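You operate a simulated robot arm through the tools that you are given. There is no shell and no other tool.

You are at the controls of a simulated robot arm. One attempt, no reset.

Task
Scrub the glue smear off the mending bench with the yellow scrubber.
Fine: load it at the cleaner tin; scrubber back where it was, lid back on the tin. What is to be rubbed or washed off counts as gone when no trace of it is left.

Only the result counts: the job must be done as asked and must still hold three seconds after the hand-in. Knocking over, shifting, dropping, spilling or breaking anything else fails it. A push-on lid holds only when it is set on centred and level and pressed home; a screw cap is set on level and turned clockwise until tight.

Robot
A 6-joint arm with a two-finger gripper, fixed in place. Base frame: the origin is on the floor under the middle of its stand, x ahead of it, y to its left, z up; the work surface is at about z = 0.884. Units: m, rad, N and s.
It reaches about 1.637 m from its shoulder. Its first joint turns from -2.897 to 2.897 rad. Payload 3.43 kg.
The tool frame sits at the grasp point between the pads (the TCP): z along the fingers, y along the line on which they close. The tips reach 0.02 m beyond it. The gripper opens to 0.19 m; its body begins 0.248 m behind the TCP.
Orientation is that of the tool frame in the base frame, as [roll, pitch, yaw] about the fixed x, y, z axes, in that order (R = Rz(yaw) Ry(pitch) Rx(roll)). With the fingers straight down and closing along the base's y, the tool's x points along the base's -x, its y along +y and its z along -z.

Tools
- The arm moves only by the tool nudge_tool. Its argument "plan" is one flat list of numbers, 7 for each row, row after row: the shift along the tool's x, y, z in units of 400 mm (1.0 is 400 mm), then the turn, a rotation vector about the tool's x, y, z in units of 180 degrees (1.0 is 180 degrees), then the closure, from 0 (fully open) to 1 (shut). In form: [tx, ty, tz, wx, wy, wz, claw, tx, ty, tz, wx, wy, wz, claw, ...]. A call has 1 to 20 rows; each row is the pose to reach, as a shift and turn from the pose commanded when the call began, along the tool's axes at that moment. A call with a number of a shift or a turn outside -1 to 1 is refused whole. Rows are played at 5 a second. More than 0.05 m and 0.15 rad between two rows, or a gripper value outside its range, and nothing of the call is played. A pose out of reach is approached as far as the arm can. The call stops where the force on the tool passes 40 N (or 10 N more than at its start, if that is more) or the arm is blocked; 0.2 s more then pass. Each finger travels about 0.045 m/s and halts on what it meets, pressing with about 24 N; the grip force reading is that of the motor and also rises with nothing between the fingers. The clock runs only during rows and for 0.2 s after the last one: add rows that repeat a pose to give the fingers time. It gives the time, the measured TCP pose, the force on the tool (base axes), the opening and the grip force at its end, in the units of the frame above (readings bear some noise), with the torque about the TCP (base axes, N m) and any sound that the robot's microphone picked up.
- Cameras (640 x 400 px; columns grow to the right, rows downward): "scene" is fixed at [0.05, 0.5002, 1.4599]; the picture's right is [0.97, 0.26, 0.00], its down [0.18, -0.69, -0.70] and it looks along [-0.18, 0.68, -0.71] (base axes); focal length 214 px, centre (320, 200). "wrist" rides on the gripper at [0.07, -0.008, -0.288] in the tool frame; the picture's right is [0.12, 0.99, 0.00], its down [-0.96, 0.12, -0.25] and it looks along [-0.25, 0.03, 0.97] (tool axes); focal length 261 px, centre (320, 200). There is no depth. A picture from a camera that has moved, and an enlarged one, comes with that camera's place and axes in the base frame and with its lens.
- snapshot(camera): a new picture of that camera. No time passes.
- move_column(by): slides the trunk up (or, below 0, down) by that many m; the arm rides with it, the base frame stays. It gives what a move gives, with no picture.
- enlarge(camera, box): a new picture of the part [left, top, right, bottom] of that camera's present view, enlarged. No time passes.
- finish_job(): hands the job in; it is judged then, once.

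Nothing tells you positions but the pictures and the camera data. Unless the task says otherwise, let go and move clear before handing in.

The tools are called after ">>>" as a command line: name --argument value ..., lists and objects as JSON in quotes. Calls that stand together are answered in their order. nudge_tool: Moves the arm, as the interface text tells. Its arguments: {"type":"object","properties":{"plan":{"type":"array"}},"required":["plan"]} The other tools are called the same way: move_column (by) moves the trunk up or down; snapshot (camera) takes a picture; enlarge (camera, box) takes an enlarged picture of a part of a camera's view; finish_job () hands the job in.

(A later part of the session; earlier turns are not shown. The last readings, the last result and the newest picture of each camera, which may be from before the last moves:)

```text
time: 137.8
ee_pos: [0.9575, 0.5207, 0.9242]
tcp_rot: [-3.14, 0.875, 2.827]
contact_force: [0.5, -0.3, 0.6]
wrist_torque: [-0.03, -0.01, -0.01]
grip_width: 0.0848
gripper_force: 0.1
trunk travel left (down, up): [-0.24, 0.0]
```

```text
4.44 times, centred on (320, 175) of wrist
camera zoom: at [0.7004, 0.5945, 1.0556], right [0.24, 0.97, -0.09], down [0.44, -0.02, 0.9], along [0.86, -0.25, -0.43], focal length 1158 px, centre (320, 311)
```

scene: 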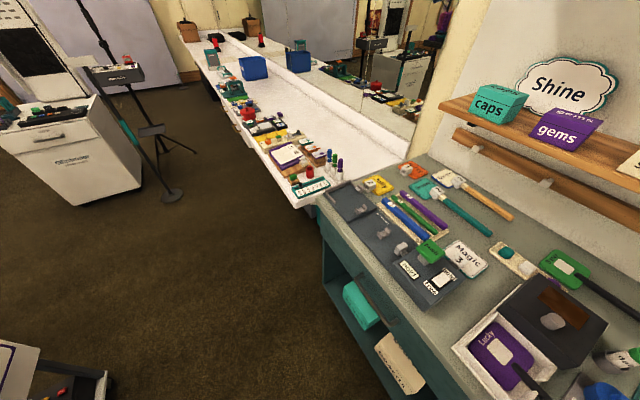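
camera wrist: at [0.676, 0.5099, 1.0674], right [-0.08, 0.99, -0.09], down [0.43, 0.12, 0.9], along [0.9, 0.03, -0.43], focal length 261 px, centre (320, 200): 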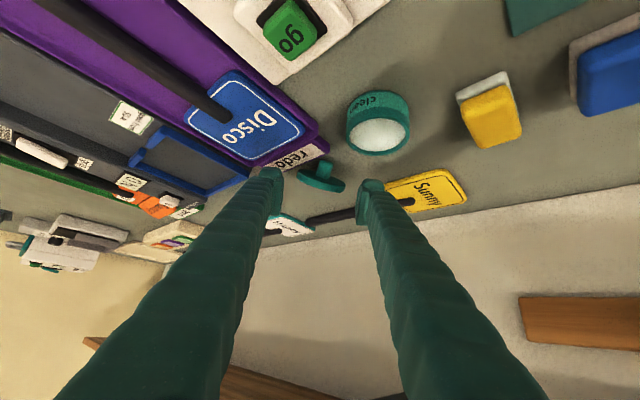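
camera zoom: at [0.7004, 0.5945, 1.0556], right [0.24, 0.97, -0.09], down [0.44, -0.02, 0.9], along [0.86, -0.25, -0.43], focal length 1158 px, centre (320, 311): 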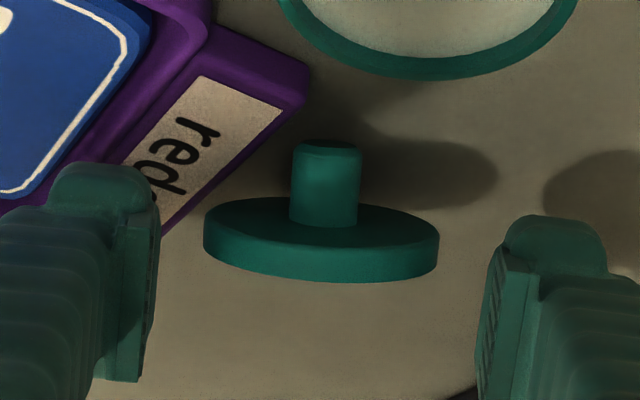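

The rim is straddled by the pads. I close gently.

>>> nudge_tool --plan '[0, 0, 0, 0, 0, 0, 0.6, 0, 0, 0, 0, 0, 0, 0.64, 0, 0, 0, 0, 0, 0, 0.67, 0, 0, 0, 0, 0, 0, 0.7, 0, 0, 0, 0, 0, 0, 0.75, 0, 0, 0, 0, 0, 0, 0.75]'

>>> enlarge --camera "wrist" --box '[260, 130, 380, 220]'

```text
time: 139.2
ee_pos: [0.9569, 0.5199, 0.9237]
tcp_rot: [-3.14, 0.873, 2.826]
contact_force: [0.6, -1.1, -0.1]
wrist_torque: [-0.01, 0.0, 0.01]
grip_width: 0.0606
gripper_force: 23.7
trunk travel left (down, up): [-0.24, 0.0]
```

```text
4.44 times, centred on (320, 175) of wrist
camera zoom: at [0.7004, 0.5944, 1.0556], right [0.24, 0.97, -0.09], down [0.44, -0.02, 0.9], along [0.86, -0.25, -0.43], focal length 1158 px, centre (320, 311)
```

zoom: 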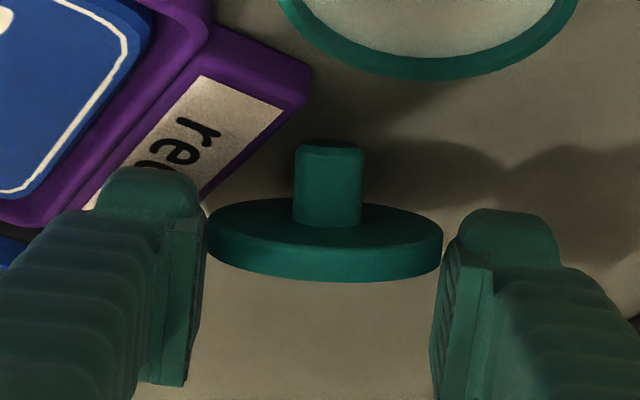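

The lid's rim is held firmly (60.6 mm). I'll lift it slowly straight up.

>>> nudge_tool --plan '[-0.019, 0, -0.016, 0, 0, 0, 0.8, -0.045, 0, -0.038, 0, 0, 0, 0.8, -0.08, 0, -0.067, 0, 0, 0, 0.8, -0.115, 0, -0.096, 0, 0, 0, 0.8, -0.1534, 0, -0.1284, 0, 0, 0, 0.8, -0.1534, 0, -0.1284, 0, 0, 0, 0.8]'

>>> enlarge --camera "wrist" --box '[260, 130, 380, 220]'

```text
time: 140.6
ee_pos: [0.9567, 0.5197, 1.0031]
tcp_rot: [-3.139, 0.875, 2.826]
contact_force: [-0.2, 0.6, 0.1]
wrist_torque: [0.02, -0.01, 0.02]
grip_width: 0.0606
gripper_force: 24.4
trunk travel left (down, up): [-0.24, 0.0]
```

```text
4.44 times, centred on (320, 175) of wrist
camera zoom: at [0.7003, 0.5944, 1.1355], right [0.24, 0.97, -0.09], down [0.44, -0.02, 0.9], along [0.86, -0.25, -0.43], focal length 1158 px, centre (320, 311)
```

zoom: 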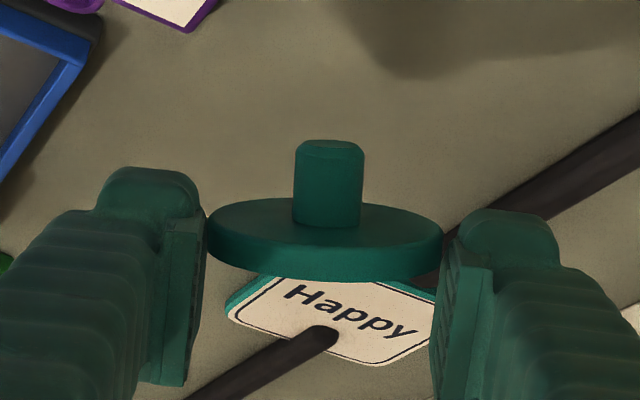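

The lid is held rigidly with its knob along the hand's x axis. Spinning the hand 180° about its own axis at this tilt will turn the lid base-down; I'll try the first half of that spin here at height.

>>> nudge_tool --plan '[0, 0, 0, 0, 0, -0.045, 0.8, 0, 0, 0, 0, 0, -0.09, 0.8, 0, 0, 0, 0, 0, -0.135, 0.8, 0, 0, 0, 0, 0, -0.18, 0.8, 0, 0, 0, 0, 0, -0.225, 0.8, 0, 0, 0, 0, 0, -0.27, 0.8, 0, 0, 0, 0, 0, -0.315, 0.8, 0, 0, 0, 0, 0, -0.36, 0.8, 0, 0, 0, 0, 0, -0.405, 0.8, 0, 0, 0, 0, 0, -0.45, 0.8, 0, 0, 0, 0, 0, -0.495, 0.8, 0, 0, 0, 0, 0, -0.495, 0.8]'

>>> snapshot --camera "wrist"

```text
time: 143.2
ee_pos: [0.9559, 0.5192, 1.0031]
tcp_rot: [-2.267, 0.009, -1.897]
contact_force: [-0.8, -0.7, 0.6]
wrist_torque: [0.0, 0.03, -0.02]
grip_width: 0.0605
gripper_force: 24.0
trunk travel left (down, up): [-0.24, 0.0]
```

```text
taken
camera wrist: at [0.7276, 0.5201, 1.195], right [-0.64, 0.1, -0.76], down [0.06, 1.0, 0.08], along [0.77, 0.01, -0.64], focal length 261 px, centre (320, 200)
```

wrist: 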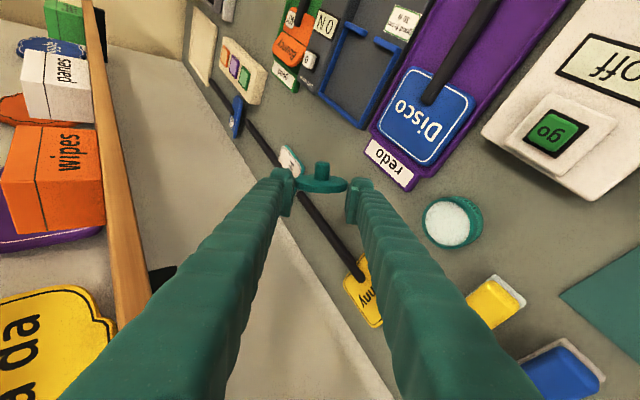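

The half spin worked. Now the second half.

>>> nudge_tool --plan '[0, 0, 0, 0, 0, -0.046, 0.8, 0, 0, 0, 0, 0, -0.092, 0.8, 0, 0, 0, 0, 0, -0.138, 0.8, 0, 0, 0, 0, 0, -0.184, 0.8, 0, 0, 0, 0, 0, -0.23, 0.8, 0, 0, 0, 0, 0, -0.276, 0.8, 0, 0, 0, 0, 0, -0.322, 0.8, 0, 0, 0, 0, 0, -0.368, 0.8, 0, 0, 0, 0, 0, -0.414, 0.8, 0, 0, 0, 0, 0, -0.46, 0.8, 0, 0, 0, 0, 0, -0.505, 0.8, 0, 0, 0, 0, 0, -0.505, 0.8]'

>>> snapshot --camera "wrist"

>>> enlarge --camera "wrist" --box '[250, 130, 390, 240]'

```text
time: 145.8
ee_pos: [0.9553, 0.5201, 1.0027]
tcp_rot: [3.138, -0.874, -0.313]
contact_force: [-0.5, 0.3, -0.4]
wrist_torque: [0.0, 0.0, -0.01]
grip_width: 0.0603
gripper_force: 23.9
trunk travel left (down, up): [-0.24, 0.0]
```

```text
taken
camera wrist: at [0.791, 0.5827, 1.2432], right [-0.24, -0.97, 0.09], down [-0.8, 0.14, -0.58], along [0.55, -0.21, -0.81], focal length 261 px, centre (320, 200)
```

wrist: 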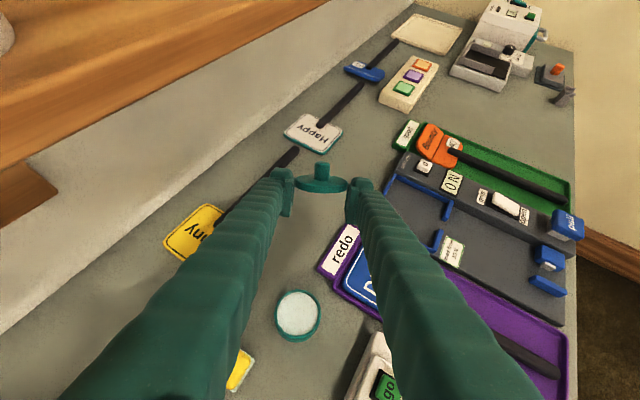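

```text
3.64 times, centred on (320, 185) of wrist
camera zoom: at [0.791, 0.5827, 1.2432], right [-0.24, -0.97, 0.09], down [-0.8, 0.14, -0.58], along [0.55, -0.21, -0.81], focal length 948 px, centre (320, 254)
```

zoom: 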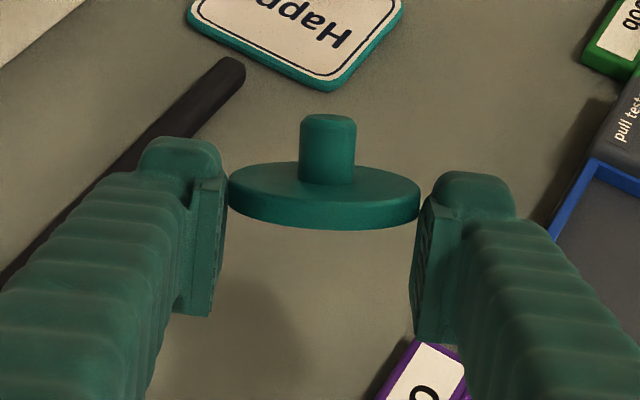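

The lid is now base-down with its knob up (tilted 40°). I'll swing the hand so it points straight into the bench depth, where there is free room for both fingers.

>>> nudge_tool --plan '[0, 0, 0, 0.0342, 0, -0.0286, 0.8, 0, 0, 0, 0.0684, 0, -0.0572, 0.8, 0, 0, 0, 0.1026, 0, -0.0858, 0.8, 0, 0, 0, 0.1368, 0, -0.1145, 0.8, 0, 0, 0, 0.171, 0, -0.1431, 0.8, 0, 0, 0, 0.2051, 0, -0.1717, 0.8, 0, 0, 0, 0.2393, 0, -0.2003, 0.8, 0, 0, 0, 0.2735, 0, -0.2289, 0.8, 0, 0, 0, 0.2735, 0, -0.2289, 0.8]'

>>> snapshot --camera "wrist"

>>> enlarge --camera "wrist" --box '[230, 110, 410, 260]'

```text
time: 147.8
ee_pos: [0.9546, 0.5373, 1.0079]
tcp_rot: [3.055, -0.916, 0.638]
contact_force: [0.1, 1.0, 0.0]
wrist_torque: [-0.02, 0.04, 0.02]
grip_width: 0.0601
gripper_force: 24.2
out of reach, approached as far as the arm can: row 7, 8, 9
trunk travel left (down, up): [-0.24, 0.0]
```

```text
taken
camera wrist: at [0.7854, 0.4537, 1.238], right [0.59, -0.79, 0.15], down [-0.58, -0.55, -0.61], along [0.56, 0.28, -0.78], focal length 261 px, centre (320, 200)
```

wrist: 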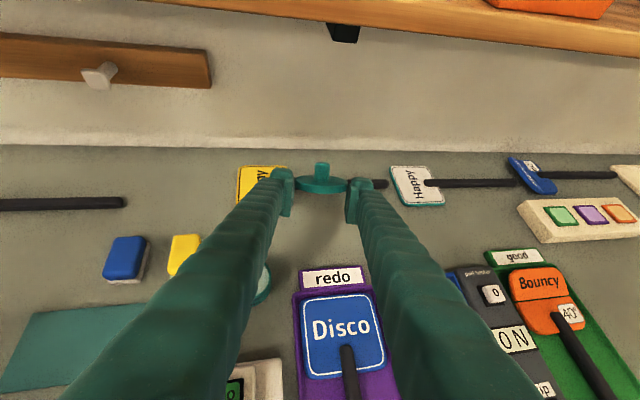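

```text
2.67 times, centred on (320, 185) of wrist
camera zoom: at [0.7854, 0.4537, 1.238], right [0.59, -0.79, 0.15], down [-0.58, -0.55, -0.61], along [0.56, 0.28, -0.78], focal length 695 px, centre (320, 240)
```

zoom: 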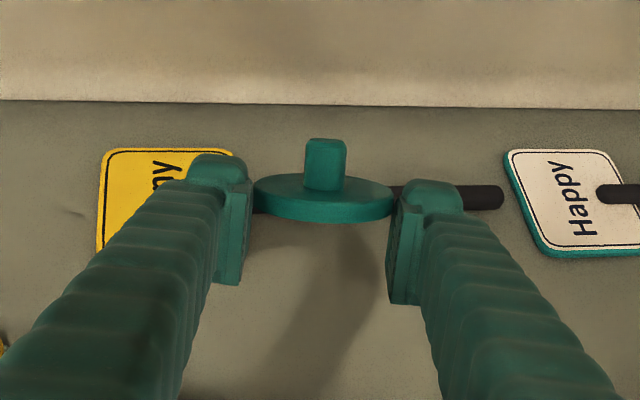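

The wrist reached its limit a little short of the full swing, but nearly there. I'll settle at a slightly smaller angle within reach and level out the roll.

>>> nudge_tool --plan '[-0.008, 0.009, 0, 0.0002, -0.0066, 0.0105, 0.8, -0.0155, 0.0177, 0, 0.0003, -0.0131, 0.0209, 0.8, -0.0155, 0.0177, 0, 0.0003, -0.0131, 0.0209, 0.8]'

>>> snapshot --camera "wrist"

>>> enlarge --camera "wrist" --box '[230, 110, 410, 260]'

```text
time: 148.6
ee_pos: [0.9542, 0.5298, 1.0024]
tcp_rot: [3.137, -0.881, 0.528]
contact_force: [0.3, -0.2, -0.1]
wrist_torque: [0.02, -0.03, -0.01]
grip_width: 0.0601
gripper_force: 24.1
trunk travel left (down, up): [-0.24, 0.0]
```

```text
taken
camera wrist: at [0.796, 0.4488, 1.2419], right [0.56, -0.82, 0.09], down [-0.64, -0.5, -0.58], along [0.53, 0.27, -0.81], focal length 261 px, centre (320, 200)
```

wrist: 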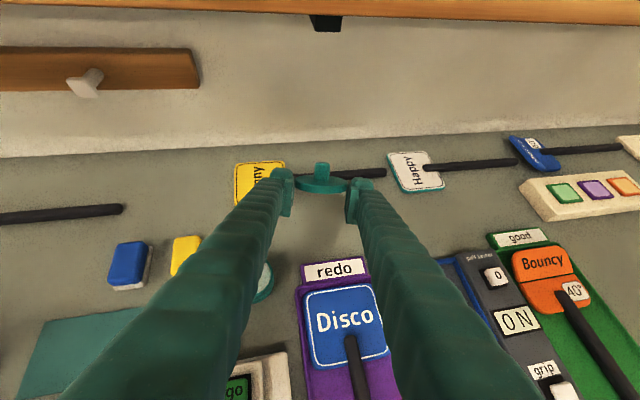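

```text
2.67 times, centred on (320, 185) of wrist
camera zoom: at [0.796, 0.4488, 1.2419], right [0.56, -0.82, 0.09], down [-0.64, -0.5, -0.58], along [0.53, 0.27, -0.81], focal length 695 px, centre (320, 240)
```

zoom: 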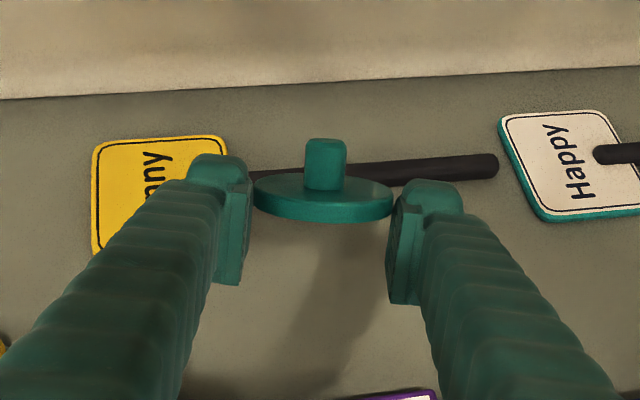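

The posture is good. I'll lower the lid toward the bench.

>>> nudge_tool --plan '[-0.04, 0, 0.033, 0, 0, 0, 0.8, -0.08, 0, 0.066, 0, 0, 0, 0.8, -0.12, 0, 0.099, 0, 0, 0, 0.8, -0.15, 0, 0.1238, 0, 0, 0, 0.8, -0.15, 0, 0.1238, 0, 0, 0, 0.8]'

>>> enlarge --camera "wrist" --box '[230, 110, 410, 260]'

```text
time: 149.8
ee_pos: [0.9547, 0.5291, 0.9247]
tcp_rot: [-3.136, -0.878, 0.529]
contact_force: [0.0, 0.2, 0.3]
wrist_torque: [-0.01, 0.03, 0.02]
grip_width: 0.0599
gripper_force: 24.0
trunk travel left (down, up): [-0.24, 0.0]
```

```text
2.67 times, centred on (320, 185) of wrist
camera zoom: at [0.7986, 0.4458, 1.1645], right [0.57, -0.82, 0.09], down [-0.64, -0.51, -0.58], along [0.52, 0.28, -0.81], focal length 695 px, centre (320, 240)
```

zoom: 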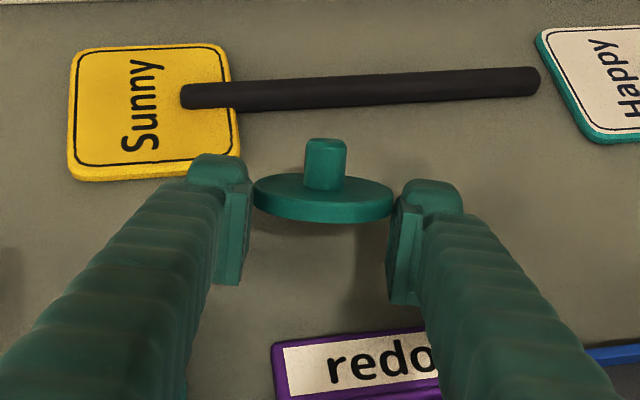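

There is clearance to the Sunny board and the redo plate. I'll lower the last centimetre in small steps.

>>> nudge_tool --plan '[-0.005, 0, 0.004, 0, 0, 0, 0.8, -0.0096, 0, 0.008, 0, 0, 0, 0.8, -0.0096, 0, 0.008, 0, 0, 0, 0.8]'

>>> nudge_tool --plan '[-0.004, 0, 0.0033, 0, 0, 0, 0.8, -0.0077, 0, 0.0064, 0, 0, 0, 0.8, -0.0077, 0, 0.0064, 0, 0, 0, 0.8]'

>>> enlarge --camera "wrist" --box '[230, 110, 410, 260]'

```text
time: 150.6
ee_pos: [0.9555, 0.5282, 0.9196]
tcp_rot: [-3.133, -0.875, 0.529]
contact_force: [-0.1, -0.3, 0.3]
wrist_torque: [-0.03, 0.01, -0.01]
grip_width: 0.0599
gripper_force: 24.2
trunk travel left (down, up): [-0.24, 0.0]
```

```text
time: 151.4
ee_pos: [0.9544, 0.5279, 0.9151]
tcp_rot: [-3.132, -0.876, 0.527]
contact_force: [-0.1, -0.8, 0.0]
wrist_torque: [-0.01, 0.04, -0.02]
grip_width: 0.06
gripper_force: 24.0
trunk travel left (down, up): [-0.24, 0.0]
```

```text
2.67 times, centred on (320, 185) of wrist
camera zoom: at [0.7982, 0.4444, 1.1551], right [0.57, -0.82, 0.09], down [-0.64, -0.51, -0.58], along [0.52, 0.28, -0.81], focal length 695 px, centre (320, 240)
```

zoom: 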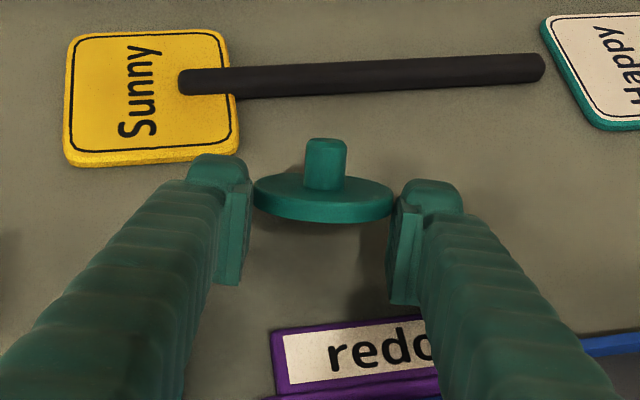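

A slight shift away from the redo plate and 3 mm lower, then I'll release.

>>> nudge_tool --plan '[0.016, 0, 0.0192, 0, 0, 0, 0.8, 0.0125, 0, 0.022, 0, 0, 0, 0.8, 0.0102, 0, 0.024, 0, 0, 0, 0.8, 0.0102, 0, 0.024, 0, 0, 0, 0.8]'

```text
time: 152.4
ee_pos: [0.9638, 0.5328, 0.9118]
tcp_rot: [-3.132, -0.876, 0.529]
contact_force: [-0.1, 0.0, 0.2]
wrist_torque: [0.03, 0.01, -0.02]
grip_width: 0.0599
gripper_force: 24.1
trunk travel left (down, up): [-0.24, 0.0]
```

Still no contact; the tips are about a millimetre above the bench. I open slowly to let the lid settle.

>>> nudge_tool --plan '[0, 0, 0, 0, 0, 0, 0.69, 0, 0, 0, 0, 0, 0, 0.675, 0, 0, 0, 0, 0, 0, 0.665, 0, 0, 0, 0, 0, 0, 0.65, 0, 0, 0, 0, 0, 0, 0.63, 0, 0, 0, 0, 0, 0, 0.6, 0, 0, 0, 0, 0, 0, 0.6]'

>>> snapshot --camera "wrist"

>>> enlarge --camera "wrist" --box '[230, 110, 410, 260]'

```text
time: 154.0
ee_pos: [0.9629, 0.5331, 0.9117]
tcp_rot: [-3.132, -0.877, 0.529]
contact_force: [-0.2, 0.2, -0.3]
wrist_torque: [0.01, -0.04, 0.0]
grip_width: 0.076
gripper_force: 0.0
trunk travel left (down, up): [-0.24, 0.0]
```

```text
taken
camera wrist: at [0.8068, 0.4494, 1.1521], right [0.57, -0.82, 0.09], down [-0.64, -0.51, -0.58], along [0.52, 0.28, -0.81], focal length 261 px, centre (320, 200)
```

wrist: 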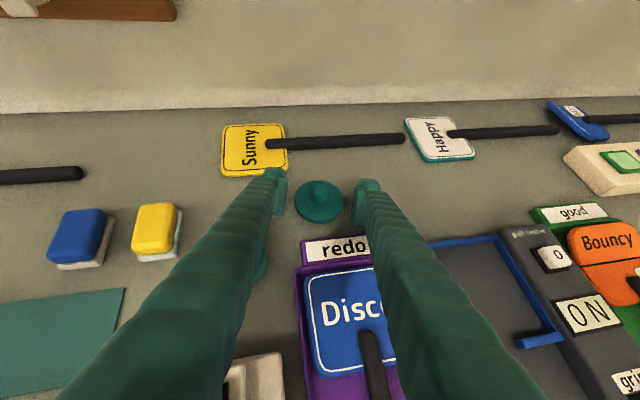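

```text
2.67 times, centred on (320, 185) of wrist
camera zoom: at [0.8068, 0.4494, 1.1521], right [0.57, -0.82, 0.09], down [-0.64, -0.51, -0.58], along [0.52, 0.28, -0.81], focal length 695 px, centre (320, 240)
```

zoom: 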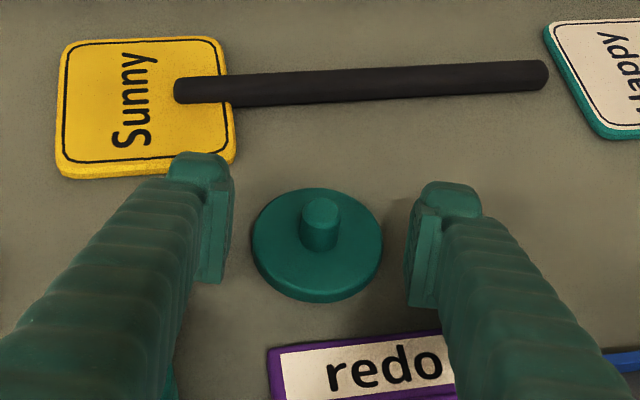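

The lid has settled flat on the bench, knob up. I'll back the fingers away along their axis, then bring the hand upright.

>>> nudge_tool --plan '[0, 0, -0.05, 0, 0, 0, 0.58, 0, 0, -0.13, 0, 0, 0, 0.55, 0, 0, -0.22, 0, 0, 0, 0.55, 0.05, 0, -0.3, 0, 0, 0, 0.55, 0.12, 0, -0.34, 0, 0, 0, 0.55, 0.12, 0, -0.34, 0, 0, 0, 0.55]'

>>> nudge_tool --plan '[0, 0, 0, 0, -0.045, 0, 0.55, 0, 0, 0, 0, -0.09, 0, 0.55, 0, 0, 0, 0, -0.135, 0, 0.55, 0, 0, 0, 0, -0.18, 0, 0.55, 0, 0, 0, 0, -0.225, 0, 0.55, 0, 0, 0, 0, -0.27, 0, 0.55, 0, 0, 0, 0, -0.279, 0, 0.55, 0, 0, 0, 0, -0.279, 0, 0.55]'

>>> snapshot --camera "wrist"

```text
time: 155.4
ee_pos: [0.8984, 0.496, 1.0354]
tcp_rot: [3.137, -0.877, 0.529]
contact_force: [0.1, 0.3, 0.0]
wrist_torque: [-0.03, 0.02, 0.01]
grip_width: 0.0854
gripper_force: 0.1
trunk travel left (down, up): [-0.24, 0.0]
```

```text
time: 157.2
ee_pos: [0.874, 0.5282, 1.0317]
tcp_rot: [3.11, -0.016, 0.461]
contact_force: [0.9, -1.2, 0.4]
wrist_torque: [-0.01, -0.01, 0.02]
grip_width: 0.0856
gripper_force: 0.1
out of reach, approached as far as the arm can: row 1, 2, 3, 4, 5, 6, 7, 8
trunk travel left (down, up): [-0.24, 0.0]
```

```text
taken
camera wrist: at [0.925, 0.5731, 1.3216], right [0.55, -0.84, 0.03], down [-0.82, -0.52, 0.24], along [-0.18, -0.16, -0.97], focal length 261 px, centre (320, 200)
```

wrist: 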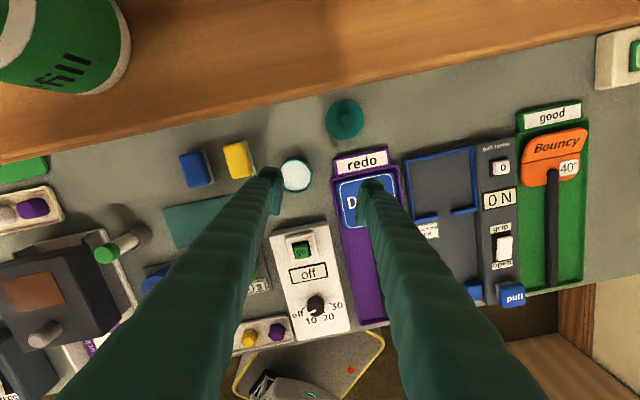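

The hand is upright again (at its wrist limit). I'll turn it back by about 116° so the fingers will close along base x, where there is free room on both sides of the tin.

>>> nudge_tool --plan '[0, 0, 0, 0, 0, 0.046, 0.55, 0, 0, 0, 0, 0, 0.092, 0.55, 0, 0, 0, 0, 0, 0.138, 0.55, 0, 0, 0, 0, 0, 0.184, 0.55, 0, 0, 0, 0, 0, 0.23, 0.55, 0, 0, 0, 0, 0, 0.276, 0.55, 0, 0, 0, 0, 0, 0.322, 0.55, 0, 0, 0, 0, 0, 0.368, 0.55, 0, 0, 0, 0, 0, 0.414, 0.55, 0, 0, 0, 0, 0, 0.46, 0.55, 0, 0, 0, 0, 0, 0.506, 0.55, 0, 0, 0, 0, 0, 0.552, 0.55, 0, 0, 0, 0, 0, 0.598, 0.55, 0, 0, 0, 0, 0, 0.644, 0.55, 0, 0, 0, 0, 0, 0.647, 0.55]'

>>> snapshot --camera "wrist"

```text
time: 160.4
ee_pos: [0.876, 0.5274, 1.0339]
tcp_rot: [-3.113, -0.022, -1.576]
contact_force: [1.0, -0.2, 0.0]
wrist_torque: [0.01, -0.01, 0.01]
grip_width: 0.0852
gripper_force: 0.1
trunk travel left (down, up): [-0.24, 0.0]
```

```text
taken
camera wrist: at [0.8742, 0.4625, 1.3249], right [-0.99, -0.11, -0.03], down [-0.12, 0.97, 0.22], along [0.0, 0.22, -0.97], focal length 261 px, centre (320, 200)
```

wrist: 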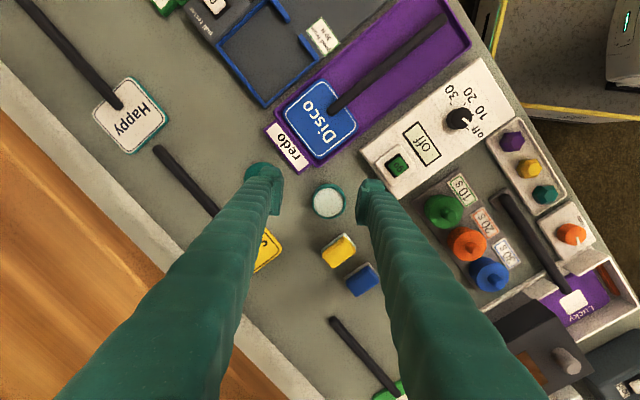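

I see the redo plate's corner would be in the way for picking up in this direction, so I'll pick up the lid with the fingers closing along the bench length, then turn to this direction over the tin. Turning now to that heading, in front of the lid.

>>> nudge_tool --plan '[0, 0, 0, 0, 0, 0.045, 0.55, 0, 0, 0, 0, 0, 0.09, 0.55, 0, 0, 0, 0, 0, 0.135, 0.55, 0, 0, 0, 0, 0, 0.18, 0.55, 0, 0, 0, 0, 0, 0.225, 0.55, 0, 0, 0, 0, 0, 0.244, 0.55, 0, 0, 0, 0, 0, 0.244, 0.55]'

```text
time: 162.0
ee_pos: [0.874, 0.5282, 1.0344]
tcp_rot: [-3.106, 0.004, -2.343]
contact_force: [0.1, -0.6, 0.7]
wrist_torque: [-0.01, 0.01, 0.0]
grip_width: 0.0853
gripper_force: 0.1
trunk travel left (down, up): [-0.24, 0.0]
```

Heading is right. I'll tilt 20° and go to a stand-off above the lid for a rim grip.

>>> nudge_tool --plan '[-0.02, -0.04, 0, -0.003, -0.0275, 0, 0.55, -0.04, -0.08, 0, -0.006, -0.055, 0, 0.55, -0.06, -0.12, 0, -0.009, -0.0825, 0, 0.55, -0.083, -0.161, 0.01, -0.0113, -0.1098, 0, 0.55, -0.083, -0.161, 0.01, -0.0113, -0.1098, 0, 0.55]'

>>> snapshot --camera "wrist"

>>> enlarge --camera "wrist" --box '[250, 110, 400, 220]'

```text
time: 163.2
ee_pos: [0.9463, 0.5054, 1.0334]
tcp_rot: [-3.14, 0.349, -2.333]
contact_force: [1.4, -0.8, -0.5]
wrist_torque: [0.01, 0.01, -0.02]
grip_width: 0.0852
gripper_force: 0.0
trunk travel left (down, up): [-0.24, 0.0]
```

```text
taken
camera wrist: at [0.837, 0.3815, 1.2806], right [-0.79, 0.61, -0.04], down [0.48, 0.67, 0.56], along [0.37, 0.43, -0.83], focal length 261 px, centre (320, 200)
```

wrist: 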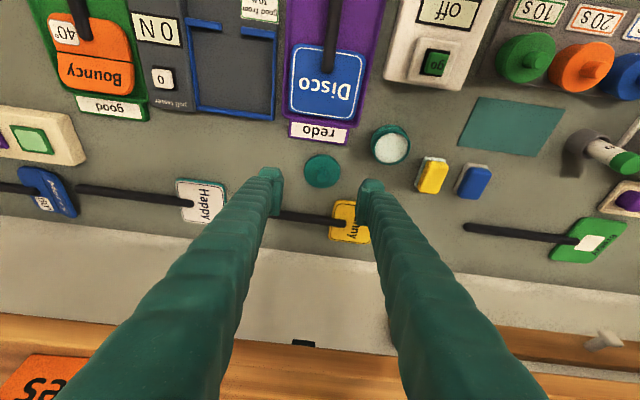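

```text
3.64 times, centred on (325, 165) of wrist
camera zoom: at [0.837, 0.3815, 1.2806], right [-0.79, 0.61, -0.04], down [0.48, 0.67, 0.56], along [0.37, 0.43, -0.83], focal length 948 px, centre (302, 327)
```

zoom: 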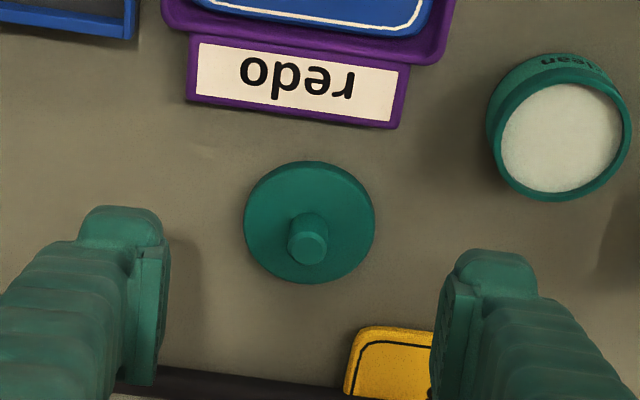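

The lid is centred well. I'll descend along the finger axis to just above it.

>>> nudge_tool --plan '[-0.003, 0.002, 0.09, 0, 0, 0, 0.55, -0.006, 0.005, 0.18, 0, 0, 0, 0.55, -0.01, 0.0075, 0.25, 0, 0, 0, 0.56, -0.0135, 0.0075, 0.29, 0, 0, 0, 0.58, -0.0135, 0.0075, 0.29, 0, 0, 0, 0.6]'

>>> enlarge --camera "wrist" --box '[250, 130, 400, 240]'

```text
time: 164.4
ee_pos: [0.975, 0.5406, 0.9257]
tcp_rot: [3.141, 0.348, -2.335]
contact_force: [-0.3, -0.4, -0.2]
wrist_torque: [0.03, 0.02, -0.03]
grip_width: 0.076
gripper_force: 0.1
trunk travel left (down, up): [-0.24, 0.0]
```

```text
3.64 times, centred on (325, 185) of wrist
camera zoom: at [0.8654, 0.416, 1.1736], right [-0.79, 0.61, -0.04], down [0.48, 0.67, 0.56], along [0.37, 0.43, -0.83], focal length 948 px, centre (302, 254)
```

zoom: 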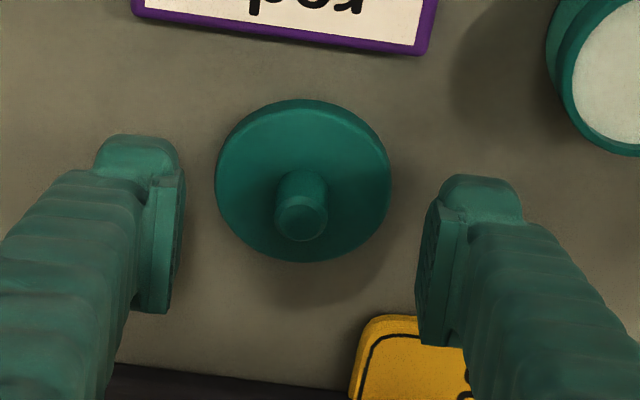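

Centred between the pads. I'll go down the last 15 mm gently.

>>> nudge_tool --plan '[0, 0, 0.015, 0, 0, 0, 0.6, 0, 0, 0.029, 0, 0, 0, 0.6, 0, 0, 0.037, 0, 0, 0, 0.6, 0, 0, 0.037, 0, 0, 0, 0.6]'

>>> enlarge --camera "wrist" --box '[250, 130, 400, 240]'

```text
time: 165.4
ee_pos: [0.9787, 0.5439, 0.9118]
tcp_rot: [-3.138, 0.351, -2.336]
contact_force: [-0.6, -0.3, -0.8]
wrist_torque: [-0.02, 0.03, 0.02]
grip_width: 0.0761
gripper_force: 0.1
trunk travel left (down, up): [-0.24, 0.0]
```

```text
3.64 times, centred on (325, 185) of wrist
camera zoom: at [0.8691, 0.4192, 1.1602], right [-0.79, 0.61, -0.04], down [0.48, 0.67, 0.56], along [0.37, 0.43, -0.83], focal length 948 px, centre (302, 254)
```

zoom: 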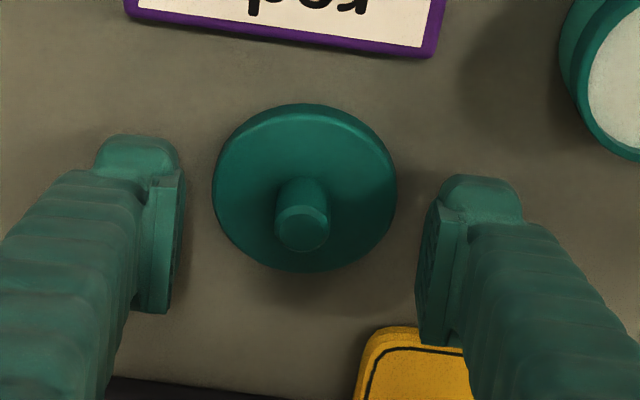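

I'll go 2 mm lower for more overlap on the rim, then close.

>>> nudge_tool --plan '[0, 0, 0.003, 0, 0, 0, 0.6, 0, 0, 0.0055, 0, 0, 0, 0.6, 0, 0, 0.0055, 0, 0, 0, 0.6]'

>>> nudge_tool --plan '[0, 0, 0, 0, 0, 0, 0.64, 0, 0, 0, 0, 0, 0, 0.67, 0, 0, 0, 0, 0, 0, 0.7, 0, 0, 0, 0, 0, 0, 0.75, 0, 0, 0, 0, 0, 0, 0.8]'

>>> enlarge --camera "wrist" --box '[250, 130, 400, 240]'

```text
time: 166.2
ee_pos: [0.9783, 0.5437, 0.9094]
tcp_rot: [-3.14, 0.348, -2.335]
contact_force: [-0.7, -1.0, 0.0]
wrist_torque: [0.01, 0.0, -0.01]
grip_width: 0.0759
gripper_force: 0.1
trunk travel left (down, up): [-0.24, 0.0]
```

```text
time: 167.4
ee_pos: [0.9791, 0.5433, 0.9117]
tcp_rot: [-3.14, 0.349, -2.334]
contact_force: [1.6, 1.5, 16.2]
wrist_torque: [-0.07, 0.12, -0.02]
grip_width: 0.0371
gripper_force: 0.0
trunk travel left (down, up): [-0.24, 0.0]
```

```text
3.64 times, centred on (325, 185) of wrist
camera zoom: at [0.8688, 0.4195, 1.1593], right [-0.79, 0.61, -0.04], down [0.48, 0.67, 0.56], along [0.37, 0.43, -0.82], focal length 948 px, centre (302, 254)
```

zoom: 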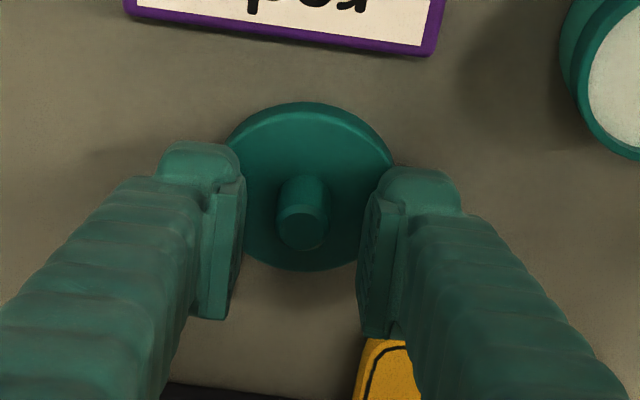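

The rounded tips rode up onto the lid's top face instead. That puts them right at the knob's base, so I'll rise 2 mm and close on the knob low down, where it is thickest.

>>> nudge_tool --plan '[0, 0, 0, 0, 0, 0, 0.75, -0.0017, 0, -0.0047, 0, 0, 0, 0.75, -0.0017, 0, -0.0047, 0, 0, 0, 0.78, -0.0017, 0, -0.0047, 0, 0, 0, 0.78]'

>>> enlarge --camera "wrist" --box '[250, 130, 400, 240]'

```text
time: 168.4
ee_pos: [0.977, 0.5439, 0.9128]
tcp_rot: [-3.14, 0.349, -2.334]
contact_force: [-2.4, 0.2, 11.0]
wrist_torque: [-0.26, -0.08, -0.05]
grip_width: 0.0402
gripper_force: 0.1
trunk travel left (down, up): [-0.24, 0.0]
```

```text
3.64 times, centred on (325, 185) of wrist
camera zoom: at [0.8684, 0.4197, 1.1596], right [-0.79, 0.61, -0.04], down [0.48, 0.67, 0.56], along [0.37, 0.43, -0.83], focal length 948 px, centre (302, 254)
```

zoom: 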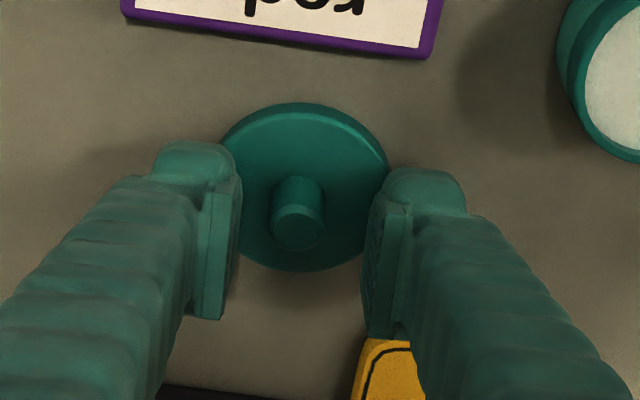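

Still 11 N upward; I'll rise another 2.5 mm so the tips just clear the lid, then check.

>>> nudge_tool --plan '[-0.0011, 0, -0.003, 0, 0, 0, 0.78, -0.0021, -0.003, -0.0059, 0, 0, 0, 0.78, -0.0021, -0.003, -0.0059, 0, 0, 0, 0.78]'

```text
time: 169.2
ee_pos: [0.9792, 0.5436, 0.9127]
tcp_rot: [3.141, 0.348, -2.336]
contact_force: [0.3, 0.3, 0.1]
wrist_torque: [-0.02, 0.03, -0.02]
grip_width: 0.0417
gripper_force: 0.0
trunk travel left (down, up): [-0.24, 0.0]
```

Clear of the lid now. I close on the knob's base.

>>> nudge_tool --plan '[0, 0, 0, 0, 0, 0, 0.85, 0, 0, 0, 0, 0, 0, 0.9, 0, 0, 0, 0, 0, 0, 1, 0, 0, 0, 0, 0, 0, 1, 0, 0, 0, 0, 0, 0, 1]'

>>> enlarge --camera "wrist" --box '[250, 130, 400, 240]'

```text
time: 170.4
ee_pos: [0.9786, 0.5428, 0.9141]
tcp_rot: [-3.14, 0.349, -2.336]
contact_force: [-0.1, 0.0, 1.2]
wrist_torque: [-0.04, 0.03, -0.01]
grip_width: 0.0156
gripper_force: 24.3
trunk travel left (down, up): [-0.24, 0.0]
```

```text
3.64 times, centred on (325, 185) of wrist
camera zoom: at [0.8699, 0.4192, 1.1609], right [-0.79, 0.61, -0.04], down [0.48, 0.67, 0.56], along [0.37, 0.43, -0.83], focal length 948 px, centre (302, 254)
```

zoom: 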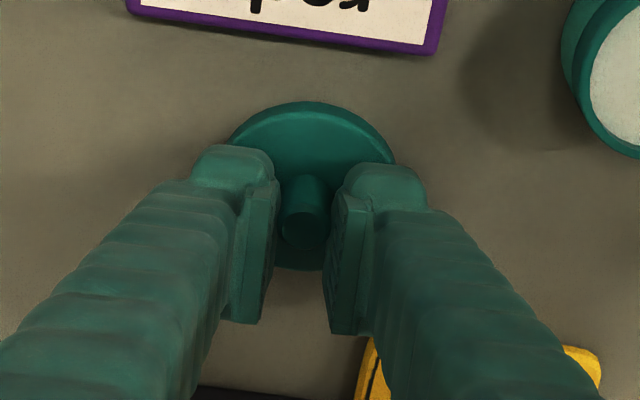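

The knob is gripped lower this time (15.6 mm). I'll lift slowly and watch the grip width.

>>> nudge_tool --plan '[-0.004, 0, -0.012, 0, 0, 0, 1, -0.0085, 0, -0.0235, 0, 0, 0, 1, -0.017, 0, -0.047, 0, 0, 0, 1, -0.017, 0, -0.047, 0, 0, 0, 1]'

>>> enlarge --camera "wrist" --box '[250, 130, 400, 240]'

```text
time: 171.4
ee_pos: [0.9792, 0.5432, 0.934]
tcp_rot: [-3.141, 0.348, -2.335]
contact_force: [0.2, -0.2, -0.2]
wrist_torque: [-0.01, -0.04, 0.03]
grip_width: 0.0157
gripper_force: 23.6
trunk travel left (down, up): [-0.24, 0.0]
```

```text
3.64 times, centred on (325, 185) of wrist
camera zoom: at [0.8696, 0.4193, 1.1822], right [-0.79, 0.61, -0.04], down [0.48, 0.67, 0.56], along [0.37, 0.43, -0.83], focal length 948 px, centre (302, 254)
```

zoom: 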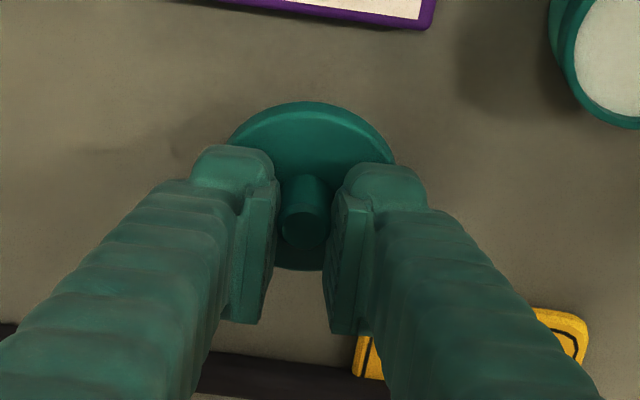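

The lid lifts cleanly and the grip holds at 15.7 mm. I'll raise it and carry it slowly to above the tin.

>>> nudge_tool --plan '[-0.0107, 0, -0.0294, 0, 0, 0, 1, -0.0214, 0, -0.0588, 0, 0, 0, 1, -0.0321, 0, -0.0881, 0, 0, 0, 1, -0.0428, 0, -0.1175, 0, 0, 0, 1, -0.0279, 0.0243, -0.123, 0, 0, 0, 1, -0.0127, 0.0486, -0.1285, 0, 0, 0, 1, 0.0024, 0.0728, -0.134, 0, 0, 0, 1, 0.0175, 0.0971, -0.1395, 0, 0, 0, 1, 0.0327, 0.1214, -0.145, 0, 0, 0, 1, 0.0478, 0.1457, -0.1506, 0, 0, 0, 1, 0.0629, 0.17, -0.1561, 0, 0, 0, 1, 0.078, 0.1942, -0.1616, 0, 0, 0, 1, 0.0932, 0.2185, -0.1671, 0, 0, 0, 1, 0.1085, 0.2428, -0.1726, 0, 0, 0, 1, 0.1085, 0.2428, -0.1726, 0, 0, 0, 1]'

>>> snapshot --camera "wrist"

>>> enlarge --camera "wrist" --box '[250, 110, 400, 220]'

```text
time: 174.6
ee_pos: [0.8638, 0.5635, 0.9856]
tcp_rot: [-3.139, 0.348, -2.335]
contact_force: [0.1, -0.2, 0.0]
wrist_torque: [0.0, -0.03, -0.02]
grip_width: 0.0157
gripper_force: 24.3
trunk travel left (down, up): [-0.24, 0.0]
```

```text
taken
camera wrist: at [0.7548, 0.4399, 1.232], right [-0.79, 0.61, -0.04], down [0.48, 0.67, 0.56], along [0.37, 0.43, -0.83], focal length 261 px, centre (320, 200)
```

wrist: 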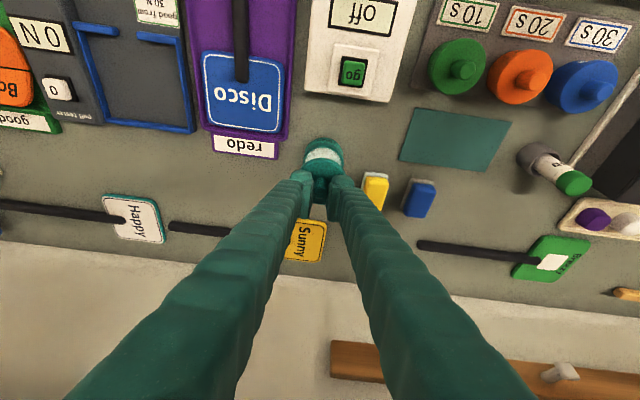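

```text
3.64 times, centred on (325, 165) of wrist
camera zoom: at [0.7548, 0.4399, 1.232], right [-0.79, 0.61, -0.04], down [0.48, 0.67, 0.56], along [0.37, 0.43, -0.83], focal length 948 px, centre (302, 327)
```

zoom: 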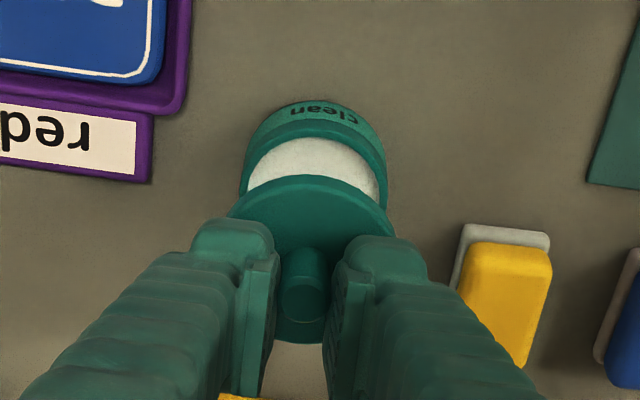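

The lid is over the tin. I'll zoom in closely to check the alignment before lowering.

>>> enlarge --camera "wrist" --box '[295, 130, 355, 175]'

>>> enlarge --camera "wrist" --box '[290, 130, 360, 210]'

```text
8.89 times, centred on (325, 152) of wrist
camera zoom: at [0.7548, 0.4399, 1.232], right [-0.79, 0.61, -0.04], down [0.48, 0.67, 0.56], along [0.37, 0.43, -0.83], focal length 2317 px, centre (276, 622)
```

zoom: 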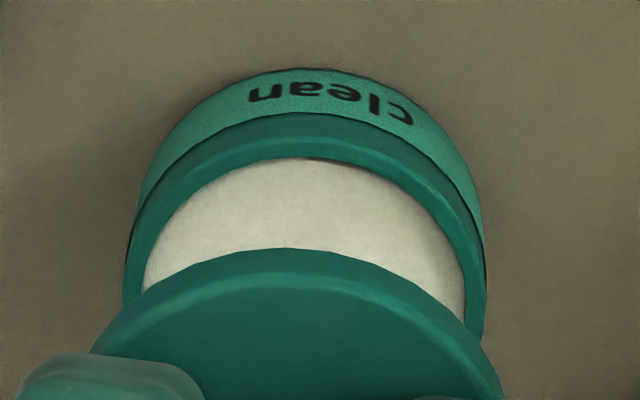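

```text
5.00 times, centred on (325, 170) of wrist
camera zoom: at [0.7548, 0.4399, 1.232], right [-0.79, 0.61, -0.04], down [0.48, 0.67, 0.56], along [0.37, 0.43, -0.83], focal length 1303 px, centre (295, 350)
```

zoom: 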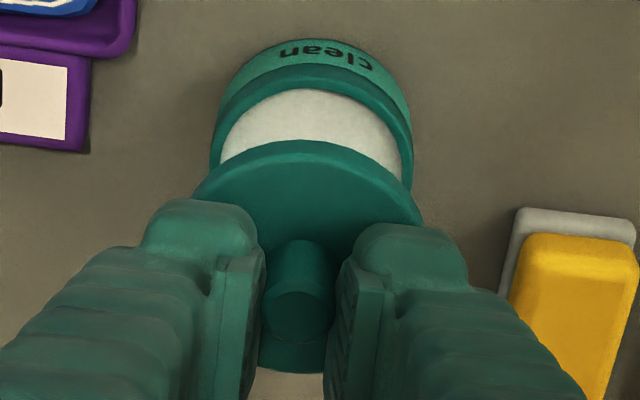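

By my measurements the lid is about 1 mm to the left of the tin's centre and in line in depth. I'll correct that and lower to just above the rim.

>>> nudge_tool --plan '[0.008, 0.0028, 0.022, 0, 0, 0, 1, 0.016, 0.0028, 0.044, 0, 0, 0, 1, 0.024, 0.0028, 0.066, 0, 0, 0, 1, 0.0316, 0.0028, 0.0869, 0, 0, 0, 1, 0.0316, 0.0028, 0.0869, 0, 0, 0, 1]'

>>> snapshot --camera "wrist"

>>> enlarge --camera "wrist" --box '[285, 130, 365, 210]'

```text
time: 175.8
ee_pos: [0.8628, 0.5651, 0.9471]
tcp_rot: [-3.14, 0.349, -2.336]
contact_force: [-0.1, 0.0, 0.0]
wrist_torque: [0.02, 0.01, 0.0]
grip_width: 0.0156
gripper_force: 23.7
trunk travel left (down, up): [-0.24, 0.0]
```

```text
taken
camera wrist: at [0.7545, 0.4404, 1.1947], right [-0.79, 0.61, -0.04], down [0.48, 0.67, 0.56], along [0.37, 0.43, -0.83], focal length 261 px, centre (320, 200)
```

wrist: 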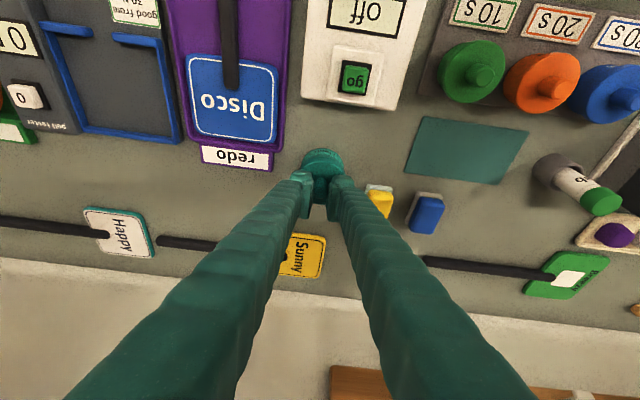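

```text
5.00 times, centred on (325, 170) of wrist
camera zoom: at [0.7545, 0.4404, 1.1947], right [-0.79, 0.61, -0.04], down [0.48, 0.67, 0.56], along [0.37, 0.43, -0.83], focal length 1303 px, centre (295, 350)
```

zoom: 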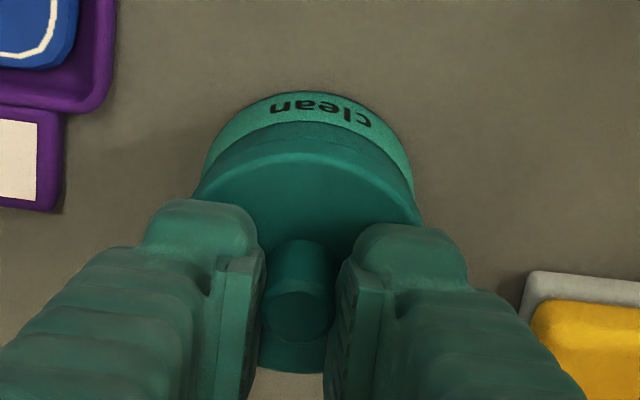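

Alignment looks right. Now I lower in small steps, watching the force.

>>> nudge_tool --plan '[0.0017, 0, 0.0047, 0, 0, 0, 1, 0.0034, 0, 0.0094, 0, 0, 0, 1, 0.0034, 0, 0.0094, 0, 0, 0, 1]'

>>> nudge_tool --plan '[0.0009, 0, 0.0024, 0, 0, 0, 1, 0.0017, 0, 0.0047, 0, 0, 0, 1, 0.0017, 0, 0.0047, 0, 0, 0, 1]'

```text
time: 176.6
ee_pos: [0.863, 0.5645, 0.943]
tcp_rot: [-3.139, 0.35, -2.336]
contact_force: [0.3, -0.7, 0.0]
wrist_torque: [0.01, -0.02, -0.01]
grip_width: 0.0152
gripper_force: 24.2
trunk travel left (down, up): [-0.24, 0.0]
```

```text
time: 177.4
ee_pos: [0.8645, 0.5646, 0.9418]
tcp_rot: [-3.14, 0.35, -2.335]
contact_force: [2.1, 0.1, 14.0]
wrist_torque: [-0.26, 0.2, 0.02]
grip_width: 0.016
gripper_force: 23.8
trunk travel left (down, up): [-0.24, 0.0]
```

The lid meets the rim (14 N). I'll press on a bit further in millimetre steps, listening for the snap.

>>> nudge_tool --plan '[0.0009, 0, 0.0024, 0, 0, 0, 1, 0.0009, 0, 0.0024, 0, 0, 0, 1]'

>>> enlarge --camera "wrist" --box '[285, 130, 365, 210]'

```text
time: 178.0
ee_pos: [0.8642, 0.5649, 0.942]
tcp_rot: [-3.14, 0.353, -2.334]
contact_force: [5.4, 1.6, 28.4]
wrist_torque: [-0.31, 0.22, 0.07]
grip_width: 0.0155
gripper_force: 23.8
trunk travel left (down, up): [-0.24, 0.0]
```

```text
5.00 times, centred on (325, 170) of wrist
camera zoom: at [0.7542, 0.4401, 1.1893], right [-0.79, 0.61, -0.04], down [0.48, 0.67, 0.56], along [0.37, 0.43, -0.82], focal length 1303 px, centre (295, 350)
```

zoom: 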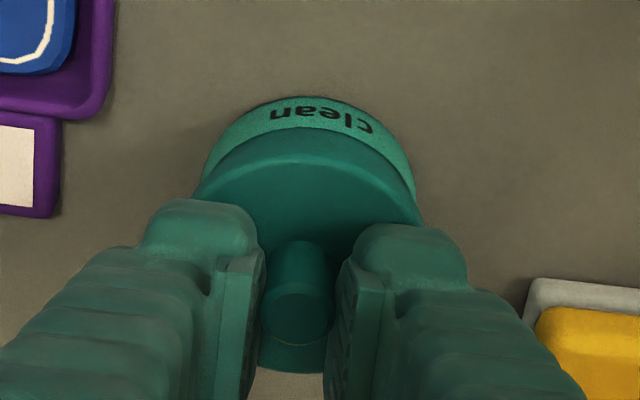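

28 N and no snap; the torque suggests the lid bears mainly on the front of the rim. I'll zoom in to check centring and level.

>>> enlarge --camera "wrist" --box '[295, 145, 355, 185]'

>>> enlarge --camera "wrist" --box '[290, 140, 330, 190]'

>>> enlarge --camera "wrist" --box '[320, 140, 360, 190]'

```text
10.00 times, centred on (325, 165) of wrist
camera zoom: at [0.7542, 0.4401, 1.1893], right [-0.79, 0.61, -0.04], down [0.48, 0.67, 0.56], along [0.37, 0.43, -0.82], focal length 2606 px, centre (270, 550)
```

zoom: 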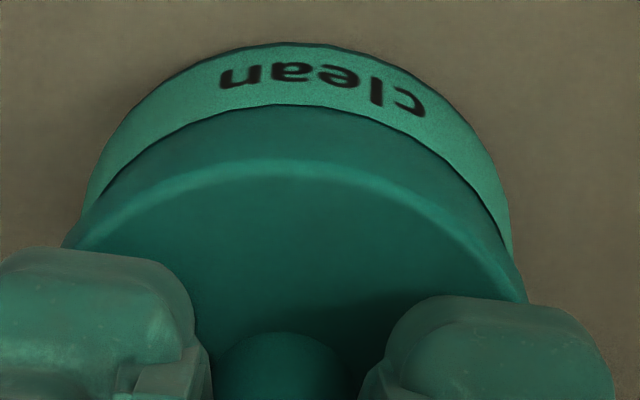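

```text
8.00 times, centred on (310, 165) of wrist
camera zoom: at [0.7542, 0.4401, 1.1893], right [-0.79, 0.61, -0.04], down [0.48, 0.67, 0.56], along [0.37, 0.43, -0.82], focal length 2085 px, centre (400, 480)
```

zoom: 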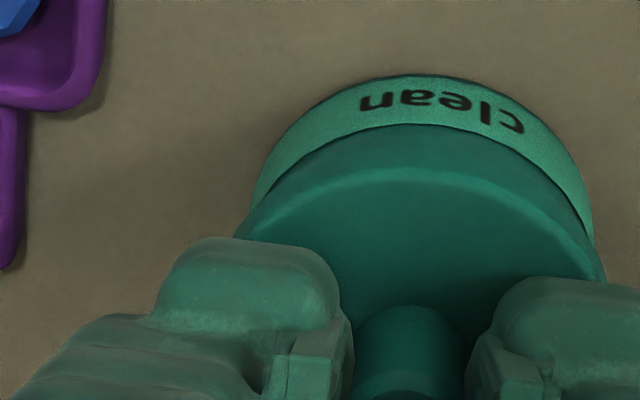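

```text
8.00 times, centred on (340, 165) of wrist
camera zoom: at [0.7542, 0.4401, 1.1893], right [-0.79, 0.61, -0.04], down [0.48, 0.67, 0.56], along [0.37, 0.43, -0.82], focal length 2085 px, centre (160, 480)
```

zoom: 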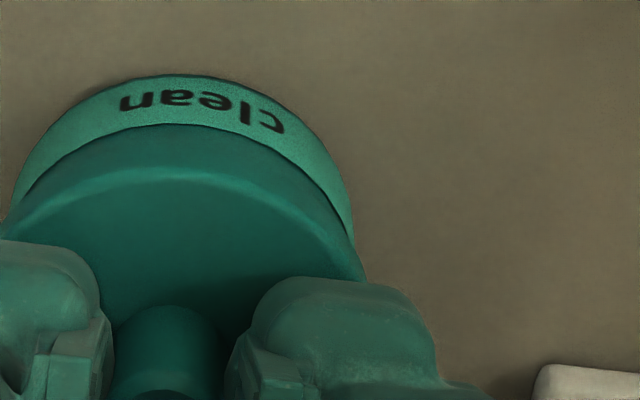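

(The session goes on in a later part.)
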